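You operate a simulated robot arm through the tools that you are given. There is no shell and no other tool. Be economical: measure what you need, move in short steps, check, and stop when the job is done.

Carry out the task below with a simulated robot arm. There is one attempt and no reset: what you move stays moved.

## Task
On the top of the trestle table, make the rubber buffer and the aluminium block change places.

The check looks at the end state, three seconds after you hand in, the way a careful person would. Anything else that was tipped, shoved, dropped, spilled or broken makes it a failure.

## Robot
A 7-joint arm with a two-finger parallel gripper, fixed in place. Base frame: the origin is at the foot of the arm, x ahead of it, y to its left, z up; the work surface is at about z = 780. Lengths are in mm, angles in rad, forces in N, time in s.
With the tool pointing down near the work surface it reaches from about 300 to 700 mm from the base axis. Its first joint turns from -1.152 to 1.152 rad. Payload 1.57 kg.
The tool frame sits at the grasp point between the pads (the TCP): z along the fingers, y along the line on which they close. The tips reach 30 mm beyond it. The gripper opens to 110 mm. The fingers are 24 mm wide and 12 mm thick; the gripper's body (48 by 112 mm) begins 78 mm behind the TCP.
Orientation is that of the tool frame in the base frame, as a unit quaternion [w, x, y, z]. With the fingers straight down and closing along the base's y, the tool's x points along the base's -x, its y along +y and its z along -z.

## Interface
- The arm moves only by the tool servo_tool. Its argument "increments" is a list of rows, each an object of numbers (a shift or turn left out is 0, a gripper value left out holds the last): "tx", "ty", "tz": the shift along the tool's x, y, z in cm; "wx", "wy", "wz": the turn, a rotation vector about the tool's x, y, z in rad; "hand": the gripper command, from -1 (shut) to 1 (fully open), values between in proportion. In form: [{"tx": .., "ty": .., "tz": .., "wx": .., "wy": .., "wz": .., "hand": ..}, ...]. A call has 1 to 20 rows; each row is the pose to reach, as a shift and turn from the pose commanded when the call began, along the tool's axes at that moment. A row lasts 0.2 s, in which the tool goes at most 50 mm and 0.15 rad; a call with a longer step from one row to the next is refused whole, and so is a gripper value outside its range. A pose out of reach is approached as far as the arm can. The call stops where the force on the tool passes 40 N (or 10 N more than at its start, if that is more) or the arm is blocked; 0.2 s more then pass. Each finger travels about 108 mm/s and halts on what it meets, pressing with about 23 N; the grip force reading is that of the motor and also rises with nothing between the fingers. The clock runs only during rows and for 0.2 s after the last one: add rows that repeat a pose to give the fingers time. It gives the time, the measured TCP pose, the force on the tool (base axes), the opening and the grip force at its end, in the units of the frame above (readings bear some noise).
- Cameras (640 x 400 px; columns grow to the right, rows downward): "scene" is fixed at [179.7, -411.9, 1395.3]; the picture's right is [0.60, -0.80, 0.00], its down [-0.52, -0.39, -0.76] and it looks along [0.60, 0.45, -0.65] (base axes); focal length 359 px, centre (320, 200). "wrist" rides on the gripper at [-36, 0, -80] in the tool frame; the picture's right is [0.00, -1.00, 0.00], its down [0.97, 0.00, -0.24] and it looks along [0.24, 0.00, 0.97] (tool axes); focal length 218 px, centre (320, 200).
- snapshot(camera): a new picture of that camera. It takes no simulated time.
- probe_pixels(camera, pixels): for up to 12 pixels [column, row] of the newest picture of that camera ("zoom" is the newest enlarged one), the place [x, y, z] in the base frame of the surface seen there, good to about 2 mm. It takes no simulated time.
- enlarge(camera, box): a new picture of the part [left, top, right, bottom] of that camera's present view, enlarged. It takes no simulated time.
- sign_off(): hands the job in; it is judged then, once.

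Keep the steps short. Do not move on a guess: measure, check each grasp and each placing, and mend mistakes. In all there are 80 turns and 34 pictures (those below and enlarged ones count). Leave the gripper open and the arm clear of the work at the hand-in unless told otherwise, and finish with a single line.

The tools are called after "Emit:" as name(argument=value, ...) on one line, values as JSON. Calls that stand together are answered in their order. servo_tool: Moves the arm, as the interface text tells. Its arguments: {"type":"object","properties":{"increments":{"type":"array","items":{"type":"object","properties":{"tx":{"type":"number"},"ty":{"type":"number"},"tz":{"type":"number"},"wx":{"type":"number"},"wy":{"type":"number"},"wz":{"type":"number"},"hand":{"type":"number"}}}}},"required":["increments"]} The other tools are called the same way: snapshot (camera) takes a picture; probe_pixels (camera, pixels) gives the place of the surface under pixels of a picture; enlarge (camera, box) takes an enlarged picture of a part of a camera's view; sign_off () hands the job in.

At the start:

```text
time: 0.0
tool_pos: [399.6, -157.5, 1061.6]
tool_rot: [0.001, 0.0, 1.0, 0.0]
ft_force: [-0.1, 0.2, -0.7]
opening: 110.0
grasp_force: 0.1
```

scene: 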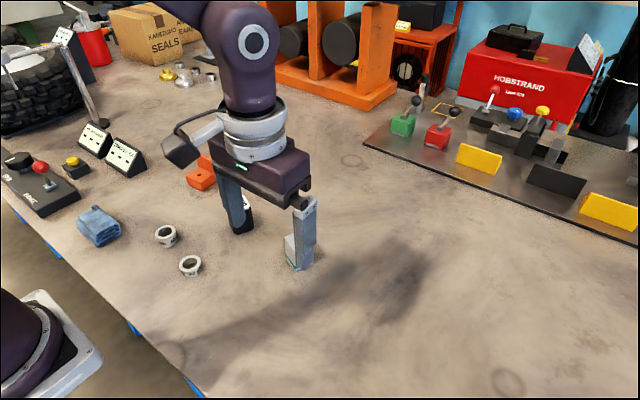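
wrist: 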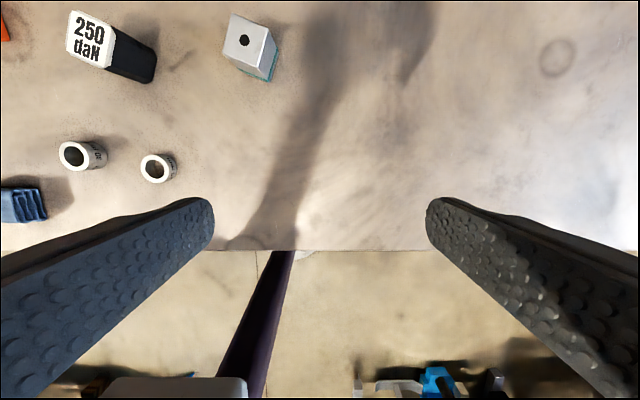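

I see a black "250 daN" item and a silver block with a hole in the wrist view. I'll enlarge both views to identify them before measuring.

Emit:
enlarge(camera="wrist", box=[0, 0, 320, 200])

Emit:
enlarge(camera="scene", box=[60, 120, 380, 320])

```text
2.00 times, centred on (160, 100) of wrist
```

zoom: 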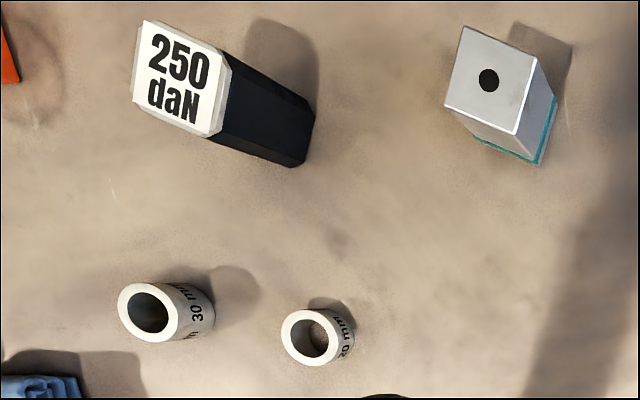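

```text
2.00 times, centred on (220, 220) of scene
```

zoom: 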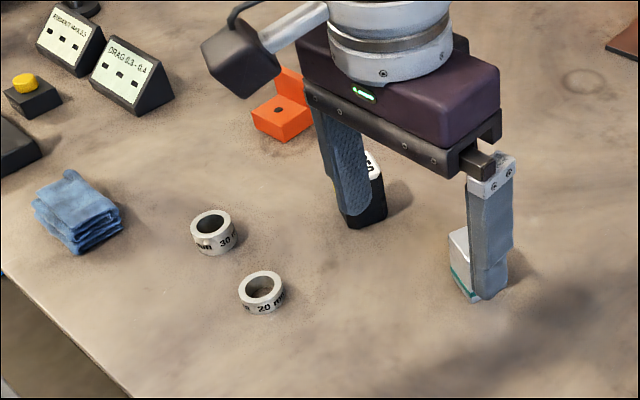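

The black "250 daN" post looks like the rubber buffer, and the silver block has a teal layer at its foot. I'll read the signs on the left and measure both objects in the wrist view.

Emit:
enlarge(camera="scene", box=[60, 110, 156, 180])

Emit:
probe_pixels(camera="wrist", pixels=[[73, 12], [115, 30], [108, 66], [68, 50], [146, 82], [232, 15], [270, 26], [259, 65], [225, 53], [269, 80], [244, 41], [240, 66]])

```text
5.71 times, centred on (108, 145) of scene
```

zoom: 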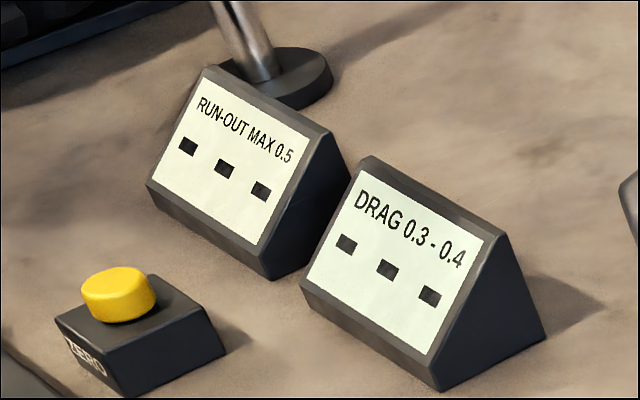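

```text
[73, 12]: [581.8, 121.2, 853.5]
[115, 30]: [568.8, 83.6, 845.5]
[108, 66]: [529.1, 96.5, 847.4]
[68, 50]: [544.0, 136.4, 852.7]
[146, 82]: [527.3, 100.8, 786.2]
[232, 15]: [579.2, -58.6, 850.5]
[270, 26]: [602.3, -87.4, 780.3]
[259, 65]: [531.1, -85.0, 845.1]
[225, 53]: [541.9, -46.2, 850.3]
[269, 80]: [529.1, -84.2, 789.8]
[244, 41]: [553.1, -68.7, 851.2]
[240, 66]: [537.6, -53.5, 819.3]
```

Both are about 70 mm tall and 42 mm wide. I'll move high above and between them (x 600, y 20) for a square look.

Emit:
servo_tool(increments=[{"tx": -3.4, "ty": 3}, {"tx": -6.8, "ty": 6}, {"tx": -10.2, "ty": 9}, {"tx": -13.6, "ty": 12}, {"tx": -17, "ty": 15}, {"tx": -20, "ty": 17.7}, {"tx": -20, "ty": 17.7}])

Emit:
snapshot(camera="wrist")

Emit:
snapshot(camera="scene")

```text
time: 1.6
tool_pos: [599.9, 18.6, 1062.2]
tool_rot: [0.0, -0.001, 1.0, 0.001]
ft_force: [-0.4, -0.9, -0.9]
opening: 109.7
grasp_force: 0.0
```

```text
28 pictures are left
```

wrist: 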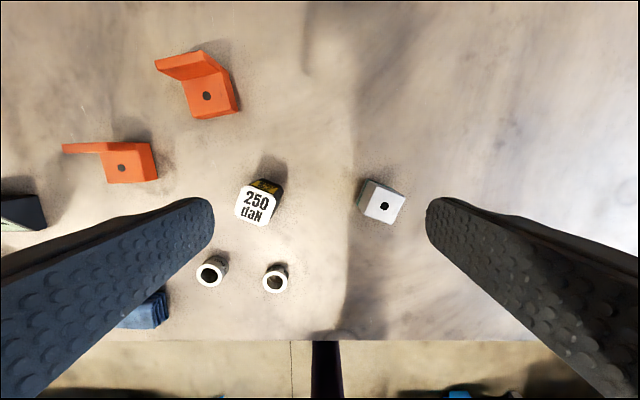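

```text
27 pictures are left
```

scene: 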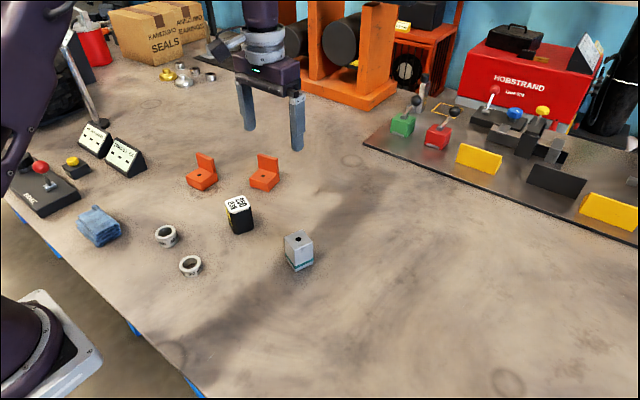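

Clear views now. I'll enlarge each object in the scene and the pair in the wrist view.

Emit:
enlarge(camera="scene", box=[200, 180, 344, 280])

Emit:
enlarge(camera="wrist", box=[220, 140, 420, 260])

```text
4.00 times, centred on (272, 230) of scene
```

zoom: 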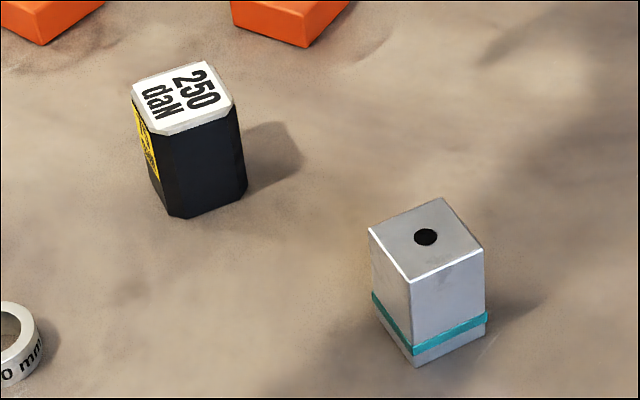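

```text
3.20 times, centred on (320, 200) of wrist
```

zoom: 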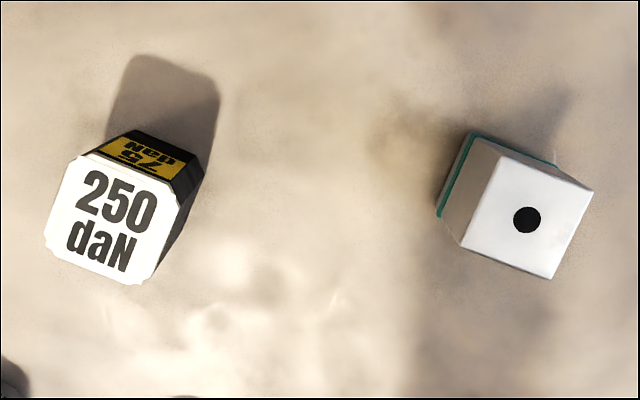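

The aluminium block only has a teal band round it, so it is one piece. I'll probe the top faces in this enlarged wrist view for centres and edge directions.

Emit:
probe_pixels(camera="zoom", pixels=[[84, 157], [170, 184], [180, 200], [152, 268], [135, 283], [58, 258], [48, 243], [75, 166], [505, 158], [590, 190], [551, 277], [464, 244]])

```text
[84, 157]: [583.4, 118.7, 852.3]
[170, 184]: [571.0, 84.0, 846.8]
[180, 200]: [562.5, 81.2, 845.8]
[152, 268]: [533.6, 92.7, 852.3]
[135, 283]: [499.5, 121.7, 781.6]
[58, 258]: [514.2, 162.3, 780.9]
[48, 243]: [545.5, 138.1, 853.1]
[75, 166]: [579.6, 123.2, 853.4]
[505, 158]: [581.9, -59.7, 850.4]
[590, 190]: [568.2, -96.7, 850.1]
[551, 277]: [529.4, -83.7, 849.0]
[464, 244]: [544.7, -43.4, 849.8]
```

Aluminium block: centre about (556, -71), 41 mm square. Buffer: centre about (555.5, 109), about 46 mm. Both are turned about -0.36 rad, with tops at 850 to 853. Next I'll probe the neighbours and the empty area to the right (pixels around 460 to 500, 190) as a parking place.

Emit:
probe_pixels(camera="wrist", pixels=[[212, 258], [275, 268], [155, 175], [238, 108], [200, 55], [64, 147], [460, 190], [500, 190], [440, 150], [500, 120], [213, 274], [275, 282]])

```text
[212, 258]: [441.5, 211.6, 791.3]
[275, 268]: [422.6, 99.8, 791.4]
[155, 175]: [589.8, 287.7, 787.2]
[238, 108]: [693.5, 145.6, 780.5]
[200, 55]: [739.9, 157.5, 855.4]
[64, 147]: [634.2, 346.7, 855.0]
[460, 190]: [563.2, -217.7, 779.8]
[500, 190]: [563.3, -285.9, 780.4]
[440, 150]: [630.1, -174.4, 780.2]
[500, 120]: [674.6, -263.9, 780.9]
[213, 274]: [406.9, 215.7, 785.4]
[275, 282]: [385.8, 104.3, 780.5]
```

Neighbours are well clear, and the area around (556, -230) is empty. I'll go above the aluminium block, turn +0.36 about tool z, and come down to z about 905.

Emit:
servo_tool(increments=[{"tx": 1.5, "ty": -3, "wz": 0.12}, {"tx": 3, "ty": -6, "wz": 0.24}, {"tx": 4.37, "ty": -9, "wz": 0.36}, {"tx": 4.37, "ty": -9, "tz": 4, "wz": 0.36}, {"tx": 4.37, "ty": -9, "tz": 8, "wz": 0.36}, {"tx": 4.37, "ty": -9, "tz": 12, "wz": 0.36}, {"tx": 4.37, "ty": -9, "tz": 15.7, "wz": 0.36}, {"tx": 4.37, "ty": -9, "tz": 15.7, "wz": 0.36}, {"tx": 4.37, "ty": -9, "tz": 15.7, "wz": 0.36}])

Emit:
snapshot(camera="wrist")

```text
time: 3.6
tool_pos: [556.5, -73.0, 904.9]
tool_rot: [0.0, 0.179, 0.984, 0.0]
ft_force: [0.5, -0.5, 1.2]
opening: 109.8
grasp_force: 0.1
```

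```text
24 pictures are left
```

wrist: 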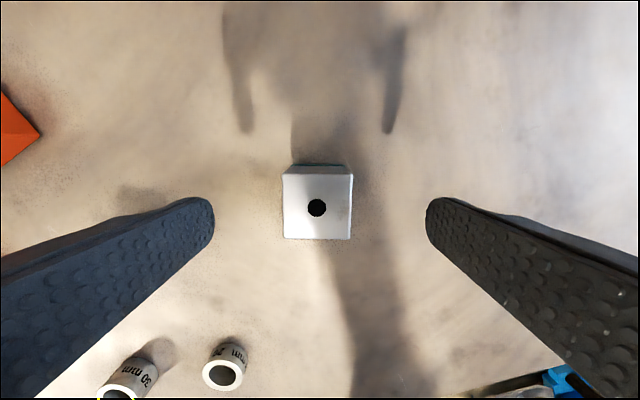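

Aligned: block sides at columns 282 and 352, level edges. I'll probe the top to check its centre along the other direction.

Emit:
probe_pixels(camera="wrist", pixels=[[286, 179], [350, 179], [286, 235], [347, 235], [305, 207], [330, 207]])

```text
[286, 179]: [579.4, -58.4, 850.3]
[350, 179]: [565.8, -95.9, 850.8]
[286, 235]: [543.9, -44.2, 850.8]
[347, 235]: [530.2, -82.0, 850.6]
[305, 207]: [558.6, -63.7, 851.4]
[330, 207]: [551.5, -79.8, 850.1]
```

The centre is about (555, -70.7). I'll correct by about 1.5 mm, descend to z 833 with the fingers open, then close.

Emit:
servo_tool(increments=[{"tx": 0.18, "ty": 0.15, "tz": 2}, {"tx": 0.18, "ty": 0.15, "tz": 4}, {"tx": 0.18, "ty": 0.15, "tz": 6}, {"tx": 0.18, "ty": 0.15, "tz": 7.2}, {"tx": 0.18, "ty": 0.15, "tz": 7.2}, {"tx": 0.18, "ty": 0.15, "tz": 7.2, "hand": 0}, {"tx": 0.18, "ty": 0.15, "tz": 7.2, "hand": -0.3}, {"tx": 0.18, "ty": 0.15, "tz": 7.2, "hand": -1}, {"tx": 0.18, "ty": 0.15, "tz": 7.2, "hand": -1}, {"tx": 0.18, "ty": 0.15, "tz": 7.2, "hand": -1}])

```text
time: 5.8
tool_pos: [555.0, -68.1, 833.3]
tool_rot: [0.0, 0.179, 0.984, 0.0]
ft_force: [0.4, 0.3, -0.5]
opening: 44.9
grasp_force: 23.4
```

Gripped at 44.9 mm opening and 23 N. I'll lift 100 mm and check that the block came along.

Emit:
servo_tool(increments=[{"tz": -1}, {"tz": -3}, {"tz": -6}, {"tz": -10}, {"tz": -10}])

Emit:
snapshot(camera="wrist")

```text
time: 7.0
tool_pos: [553.6, -68.1, 932.1]
tool_rot: [0.0, 0.18, 0.984, 0.0]
ft_force: [-0.7, -0.8, -3.3]
opening: 45.1
grasp_force: 22.9
```

```text
23 pictures are left
```

wrist: 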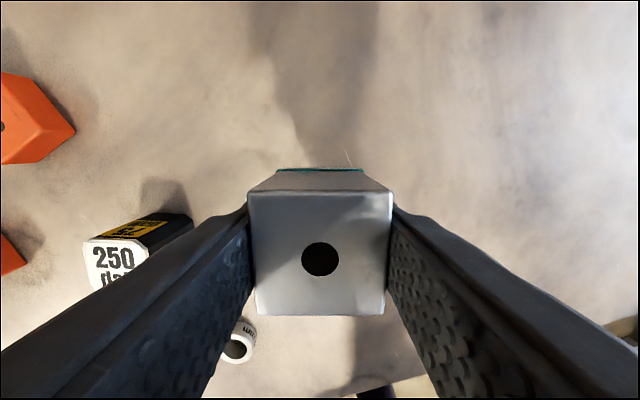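

The block is held upright; force shows about 0.3 kg. I'll carry it 160 mm in -y to the parking place and lower to just above the table.

Emit:
servo_tool(increments=[{"tx": -1.41, "ty": -3.75}, {"tx": -2.82, "ty": -7.49}, {"tx": -4.22, "ty": -11.24}, {"tx": -5.63, "ty": -14.98}, {"tx": -5.63, "ty": -14.98, "tz": 3}, {"tx": -5.63, "ty": -14.98, "tz": 6}, {"tx": -5.63, "ty": -14.98, "tz": 8.5}, {"tx": -5.63, "ty": -14.98, "tz": 9.6}, {"tx": -5.63, "ty": -14.98, "tz": 9.9}, {"tx": -5.63, "ty": -14.98, "tz": 9.9}])

Emit:
enlarge(camera="scene", box=[200, 160, 456, 320])

```text
time: 9.2
tool_pos: [555.1, -229.4, 835.1]
tool_rot: [0.0, 0.18, 0.984, 0.0]
ft_force: [0.3, -0.5, -2.4]
opening: 45.0
grasp_force: 23.3
```

```text
2.50 times, centred on (328, 240) of scene
```

zoom: 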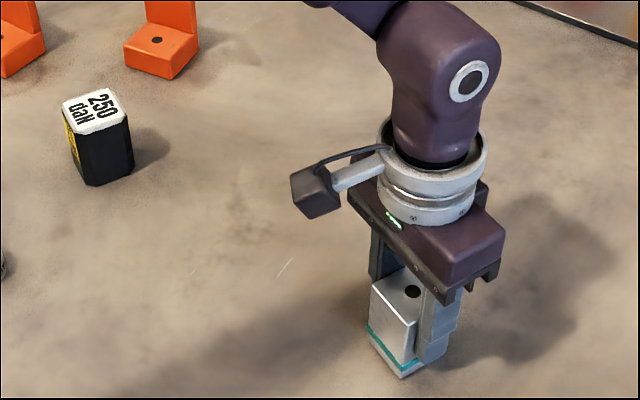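

It hangs about 1 mm above the table. I'll lower the last bit, open gently and rise.

Emit:
servo_tool(increments=[{"tz": 0.05}, {"tz": 0.12}, {"tz": 0.12}, {"tz": 0.12, "hand": 0}, {"tz": 0.12, "hand": 0.6}, {"tz": 0.12, "hand": 0.6}, {"tz": -3}, {"tz": -7}, {"tz": -10}, {"tz": -10}])

Emit:
snapshot(camera="wrist")

```text
time: 11.4
tool_pos: [553.7, -229.2, 935.5]
tool_rot: [0.0, 0.179, 0.984, 0.0]
ft_force: [-0.6, 0.8, 0.6]
opening: 87.8
grasp_force: 0.1
```

```text
21 pictures are left
```

wrist: 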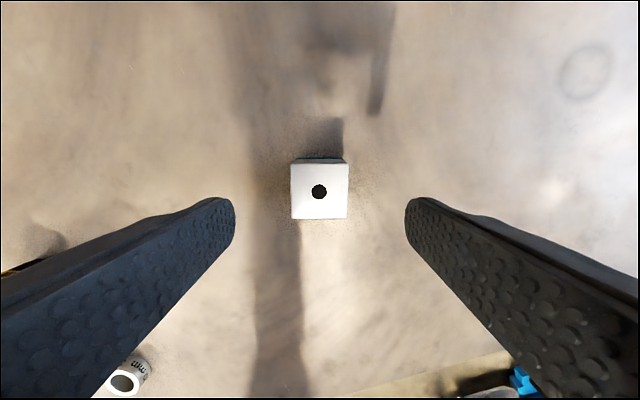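

The block stands level at about (554.5, -229). Next I'll travel to above the buffer at (555.5, 109), fingers opening, at z about 905.

Emit:
servo_tool(increments=[{"tx": 1.48, "ty": 3.96, "hand": 1}, {"tx": 2.96, "ty": 7.92}, {"tx": 4.43, "ty": 11.87}, {"tx": 5.91, "ty": 15.83}, {"tx": 7.39, "ty": 19.79}, {"tx": 8.87, "ty": 23.75}, {"tx": 10.34, "ty": 27.7}, {"tx": 11.82, "ty": 31.66}, {"tx": 11.82, "ty": 31.66, "tz": 3}, {"tx": 11.82, "ty": 31.66, "tz": 3}, {"tx": 11.82, "ty": 31.66, "tz": 3}])

Emit:
snapshot(camera="wrist")

```text
time: 13.8
tool_pos: [554.8, 108.5, 903.0]
tool_rot: [0.0, 0.179, 0.984, 0.0]
ft_force: [0.8, -0.8, -0.4]
opening: 110.2
grasp_force: 0.1
```

```text
20 pictures are left
```

wrist: 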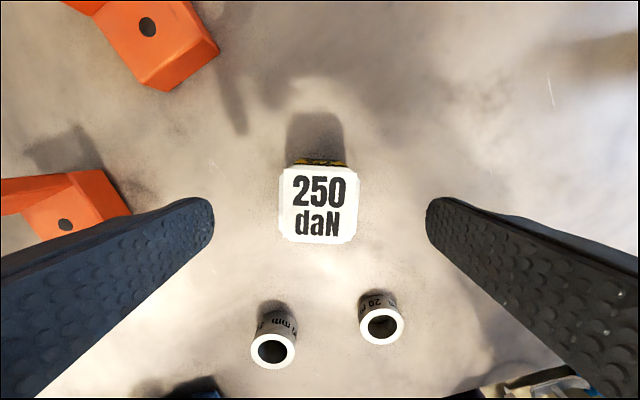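

The buffer sits centred (columns 279 to 360). I'll probe its edges for the exact centre.

Emit:
probe_pixels(camera="wrist", pixels=[[281, 202], [357, 202], [320, 170], [320, 238], [290, 172], [350, 170], [290, 235], [348, 238]])

```text
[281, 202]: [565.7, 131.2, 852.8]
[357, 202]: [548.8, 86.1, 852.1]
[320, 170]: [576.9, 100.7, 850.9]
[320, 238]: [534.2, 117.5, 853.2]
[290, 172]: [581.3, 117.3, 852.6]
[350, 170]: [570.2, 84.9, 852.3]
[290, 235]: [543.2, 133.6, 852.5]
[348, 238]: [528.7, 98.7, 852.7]
```

Centre about (556, 108.7), matching the tool. I'll descend to z about 830 and close.

Emit:
servo_tool(increments=[{"tz": 2}, {"tz": 4}, {"tz": 6}, {"tz": 7.3}, {"tz": 7.3}, {"tz": 7.3, "hand": 0}, {"tz": 7.3, "hand": -0.3}, {"tz": 7.3, "hand": -1}, {"tz": 7.3, "hand": -1}, {"tz": 7.3, "hand": -1}])

```text
time: 16.0
tool_pos: [555.6, 107.6, 831.0]
tool_rot: [0.001, 0.179, 0.984, 0.0]
ft_force: [0.1, -0.8, 0.0]
opening: 50.8
grasp_force: 23.3
```

Gripped at 50.8 mm. Lifting 100 mm to check.

Emit:
servo_tool(increments=[{"tz": -1}, {"tz": -3}, {"tz": -6}, {"tz": -10}, {"tz": -10}])

Emit:
snapshot(camera="wrist")

```text
time: 17.2
tool_pos: [556.9, 108.0, 933.3]
tool_rot: [0.0, 0.18, 0.984, 0.0]
ft_force: [-0.3, 0.5, -2.9]
opening: 50.8
grasp_force: 23.2
```

```text
19 pictures are left
```

wrist: 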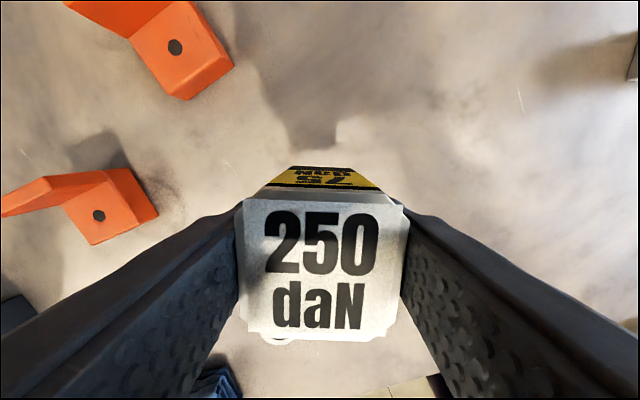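

Buffer held upright. I'll carry it to the aluminium block's old place (555.5, -70.7) and lower to just above the table.

Emit:
servo_tool(increments=[{"tx": -1.25, "ty": -3.36}, {"tx": -2.51, "ty": -6.72}, {"tx": -3.76, "ty": -10.09}, {"tx": -5.02, "ty": -13.45}, {"tx": -6.27, "ty": -16.81}, {"tx": -6.27, "ty": -16.81, "tz": 3}, {"tx": -6.27, "ty": -16.81, "tz": 6}, {"tx": -6.27, "ty": -16.81, "tz": 8.5}, {"tx": -6.27, "ty": -16.81, "tz": 9.6}, {"tx": -6.27, "ty": -16.81, "tz": 9.85}, {"tx": -6.27, "ty": -16.81, "tz": 9.85}])

Emit:
enlarge(camera="scene", box=[200, 160, 456, 320])

```text
time: 19.6
tool_pos: [556.1, -69.3, 833.1]
tool_rot: [-0.001, 0.179, 0.984, 0.0]
ft_force: [0.3, 0.1, -2.6]
opening: 50.5
grasp_force: 22.4
```

```text
2.50 times, centred on (328, 240) of scene
```

zoom: 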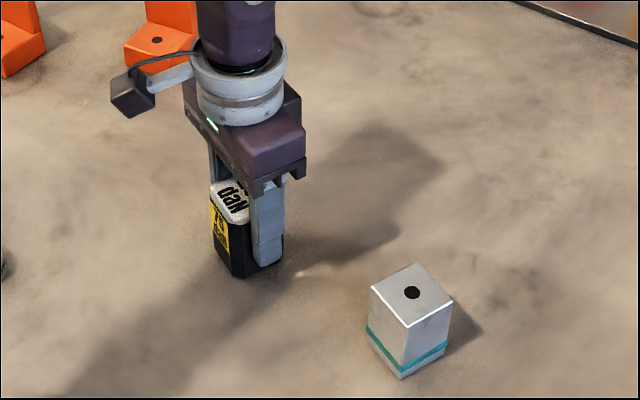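

Just above the table in the right place. Lowering the last bit, opening, rising.

Emit:
servo_tool(increments=[{"tz": 0.08}, {"tz": 0.16}, {"tz": 0.16}, {"tz": 0.16, "hand": 0.1}, {"tz": 0.16, "hand": 0.7}, {"tz": 0.16, "hand": 0.7}, {"tz": -3}, {"tz": -7}, {"tz": -10}, {"tz": -10}])

Emit:
snapshot(camera="wrist")

```text
time: 21.8
tool_pos: [553.6, -70.7, 933.7]
tool_rot: [0.0, 0.178, 0.984, 0.0]
ft_force: [-0.4, 0.9, -0.2]
opening: 93.3
grasp_force: 0.0
```

```text
17 pictures are left
```

wrist: 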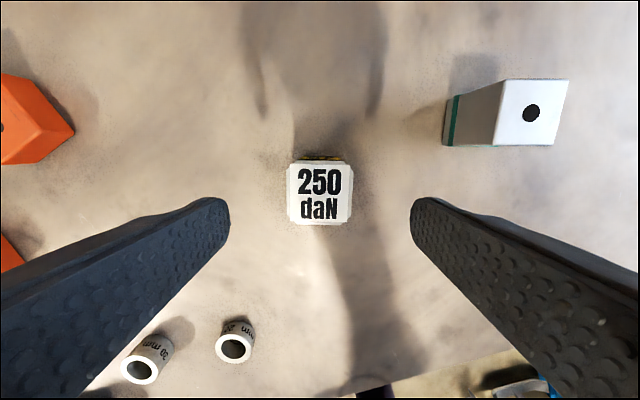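

Buffer stands upright. I'll probe its sides and the aluminium block's top to verify the positions.

Emit:
probe_pixels(camera="wrist", pixels=[[290, 193], [350, 193], [320, 165], [320, 222], [500, 84], [566, 84], [495, 142], [554, 142]])

```text
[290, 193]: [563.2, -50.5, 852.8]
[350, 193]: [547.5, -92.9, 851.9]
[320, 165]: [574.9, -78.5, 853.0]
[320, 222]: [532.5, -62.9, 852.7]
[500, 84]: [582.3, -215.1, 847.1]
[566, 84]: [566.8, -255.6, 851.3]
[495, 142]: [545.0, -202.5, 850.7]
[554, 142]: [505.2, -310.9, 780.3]
```

Buffer centre is about (554.5, -71), on target. Back to the parked aluminium block: across, then down where I released it, and close.

Emit:
servo_tool(increments=[{"tx": -1.39, "ty": -3.71, "hand": 1}, {"tx": -2.78, "ty": -7.43}, {"tx": -4.16, "ty": -11.14}, {"tx": -5.55, "ty": -14.85}, {"tx": -5.55, "ty": -14.85}, {"tx": -5.55, "ty": -14.85, "tz": 3}, {"tx": -5.55, "ty": -14.85, "tz": 3}])

Emit:
snapshot(camera="wrist")

```text
time: 23.4
tool_pos: [551.8, -231.1, 903.7]
tool_rot: [0.0, 0.179, 0.984, 0.0]
ft_force: [-0.8, -0.7, 0.4]
opening: 109.9
grasp_force: 0.0
```

```text
16 pictures are left
```

wrist: 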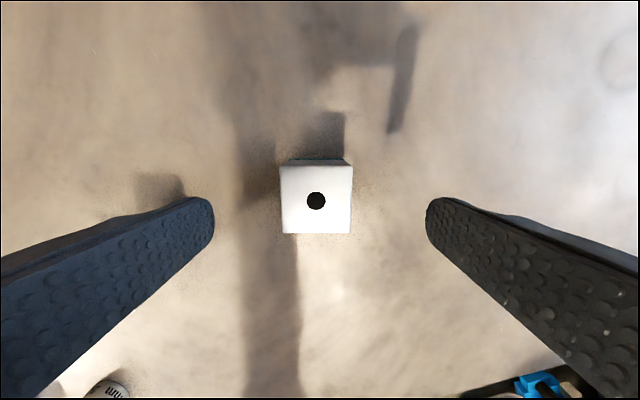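

The block is about 2 mm off in each direction (hole at 316, 201). I'll correct by tx -1.5 mm and ty +2 mm, descend and close.

Emit:
servo_tool(increments=[{"tx": -0.15, "ty": 0.2, "tz": 2}, {"tx": -0.15, "ty": 0.2, "tz": 4}, {"tx": -0.15, "ty": 0.2, "tz": 6}, {"tx": -0.15, "ty": 0.2, "tz": 7}, {"tx": -0.15, "ty": 0.2, "tz": 7}, {"tx": -0.15, "ty": 0.2, "tz": 7, "hand": 0}, {"tx": -0.15, "ty": 0.2, "tz": 7, "hand": -0.3}, {"tx": -0.15, "ty": 0.2, "tz": 7, "hand": -1}, {"tx": -0.15, "ty": 0.2, "tz": 7, "hand": -1}, {"tx": -0.15, "ty": 0.2, "tz": 7, "hand": -1}])

```text
time: 25.6
tool_pos: [555.6, -228.5, 833.8]
tool_rot: [-0.001, 0.179, 0.984, -0.001]
ft_force: [0.2, -0.7, -1.3]
opening: 44.7
grasp_force: 22.6
```

Gripped at 44.7 mm. Lifting 130 mm so it clears the buffer when passing over.

Emit:
servo_tool(increments=[{"tz": -1}, {"tz": -3}, {"tz": -6}, {"tz": -10}, {"tz": -13}, {"tz": -13}])

Emit:
snapshot(camera="wrist")

```text
time: 27.0
tool_pos: [555.5, -228.8, 964.4]
tool_rot: [0.001, 0.178, 0.984, -0.001]
ft_force: [-0.6, 0.6, -2.5]
opening: 44.8
grasp_force: 23.4
```

```text
15 pictures are left
```

wrist: 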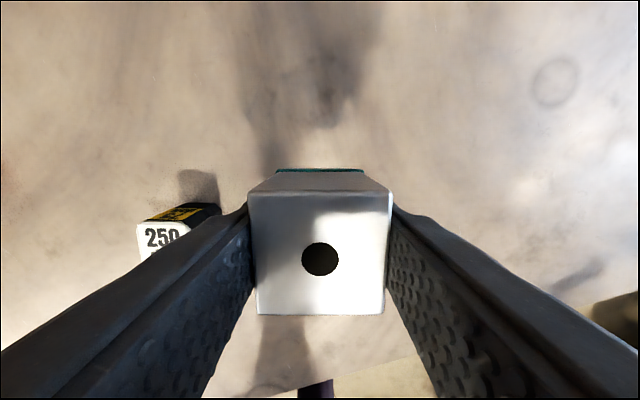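

Held and centred (hole at 320, 259). I'll carry it to the buffer's old place (556, 108.7), staying high.

Emit:
servo_tool(increments=[{"tx": 1.48, "ty": 3.95}, {"tx": 2.96, "ty": 7.9}, {"tx": 4.44, "ty": 11.85}, {"tx": 5.92, "ty": 15.8}, {"tx": 7.4, "ty": 19.75}, {"tx": 8.88, "ty": 23.7}, {"tx": 10.36, "ty": 27.65}, {"tx": 11.84, "ty": 31.6}, {"tx": 11.84, "ty": 31.6}, {"tx": 11.84, "ty": 31.6, "tz": 4}, {"tx": 11.84, "ty": 31.6, "tz": 8}, {"tx": 11.84, "ty": 31.6, "tz": 10}, {"tx": 11.84, "ty": 31.6, "tz": 10}])

Emit:
snapshot(camera="scene")

```text
time: 29.8
tool_pos: [556.5, 110.4, 865.0]
tool_rot: [-0.001, 0.178, 0.984, 0.0]
ft_force: [-0.5, 1.0, -3.3]
opening: 44.9
grasp_force: 23.1
```

```text
14 pictures are left
```

scene: 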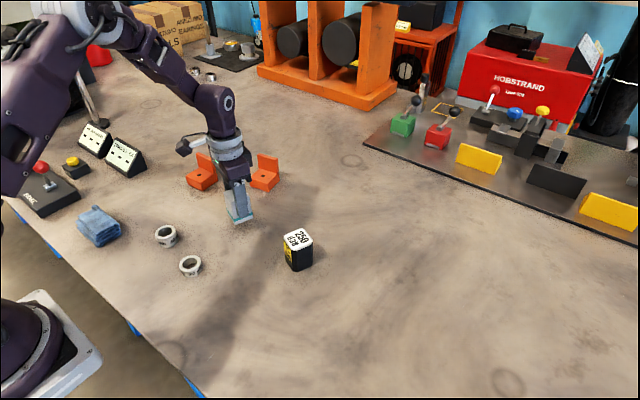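

The block is about 30 mm above the target, 1.5 mm too far in +y. I'll lower with a small correction to just above the table, and read.

Emit:
servo_tool(increments=[{"ty": -0.1, "tz": 1.5}, {"ty": -0.1, "tz": 2.5}, {"ty": -0.1, "tz": 2.85}, {"ty": -0.1, "tz": 2.85}, {"ty": -0.1, "tz": 2.85}])

```text
time: 31.0
tool_pos: [557.1, 109.3, 834.4]
tool_rot: [0.0, 0.179, 0.984, 0.0]
ft_force: [0.1, -0.3, -2.9]
opening: 44.9
grasp_force: 22.9
```

Load is still hanging and the position is good. Lowering the last 1.5 mm, opening and rising.

Emit:
servo_tool(increments=[{"tz": 0.07}, {"tz": 0.15}, {"tz": 0.15}, {"tz": 0.15, "hand": 0}, {"tz": 0.15, "hand": 0.6}, {"tz": 0.15, "hand": 0.6}, {"tz": -3}, {"tz": -7}, {"tz": -10}, {"tz": -10}])

Emit:
snapshot(camera="wrist")

```text
time: 33.2
tool_pos: [556.8, 107.8, 936.3]
tool_rot: [0.0, 0.179, 0.984, 0.001]
ft_force: [-0.1, 0.5, -0.4]
opening: 88.0
grasp_force: 0.0
```

```text
13 pictures are left
```

wrist: 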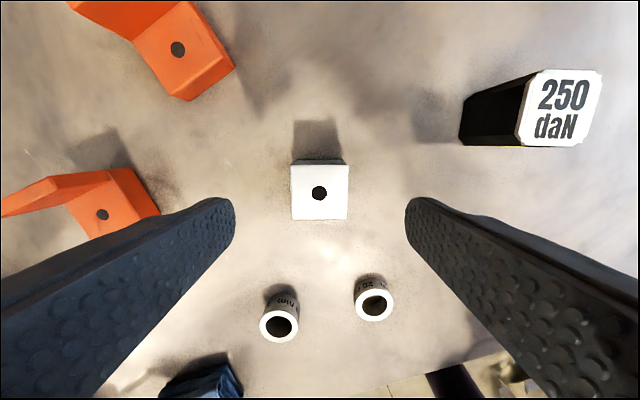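

The block stands upright. I'll probe its top, then raise clear.

Emit:
probe_pixels(camera="wrist", pixels=[[293, 168], [345, 168], [293, 217], [345, 217], [540, 74], [600, 80], [520, 140], [582, 140]])

Emit:
servo_tool(increments=[{"tz": -4, "hand": 1}, {"tz": -8}, {"tz": -12}, {"tx": 4, "tz": -12}, {"tx": 8, "tz": -12}, {"tx": 12, "tz": -12}, {"tx": 15, "tz": -12}, {"tx": 15, "tz": -12}])

Emit:
snapshot(camera="scene")

```text
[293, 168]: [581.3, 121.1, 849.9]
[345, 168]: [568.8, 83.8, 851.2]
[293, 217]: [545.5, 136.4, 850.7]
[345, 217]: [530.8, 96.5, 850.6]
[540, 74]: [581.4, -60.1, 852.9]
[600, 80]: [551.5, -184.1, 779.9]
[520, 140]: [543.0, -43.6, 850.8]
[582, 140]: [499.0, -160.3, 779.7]
```

```text
time: 35.0
tool_pos: [415.9, 161.2, 1055.4]
tool_rot: [0.0, 0.18, 0.984, 0.001]
ft_force: [-0.1, 0.6, -0.1]
opening: 110.1
grasp_force: 0.0
```

```text
12 pictures are left
```

scene: 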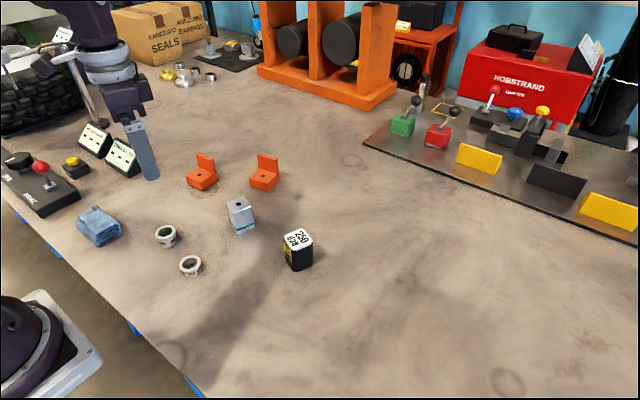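

The aluminium block's centre is at (556.6, 109.5), within 1 mm of the buffer's old spot. The buffer is at about (554.5, -71), within 2 mm of the block's old spot. Both stand upright, nothing else has moved, and the gripper is open and clear, so I'll hand in.

Emit:
sign_off()

```text
The job is handed in.
```

The rubber buffer and the aluminium block have changed places, both upright, with nothing else disturbed.
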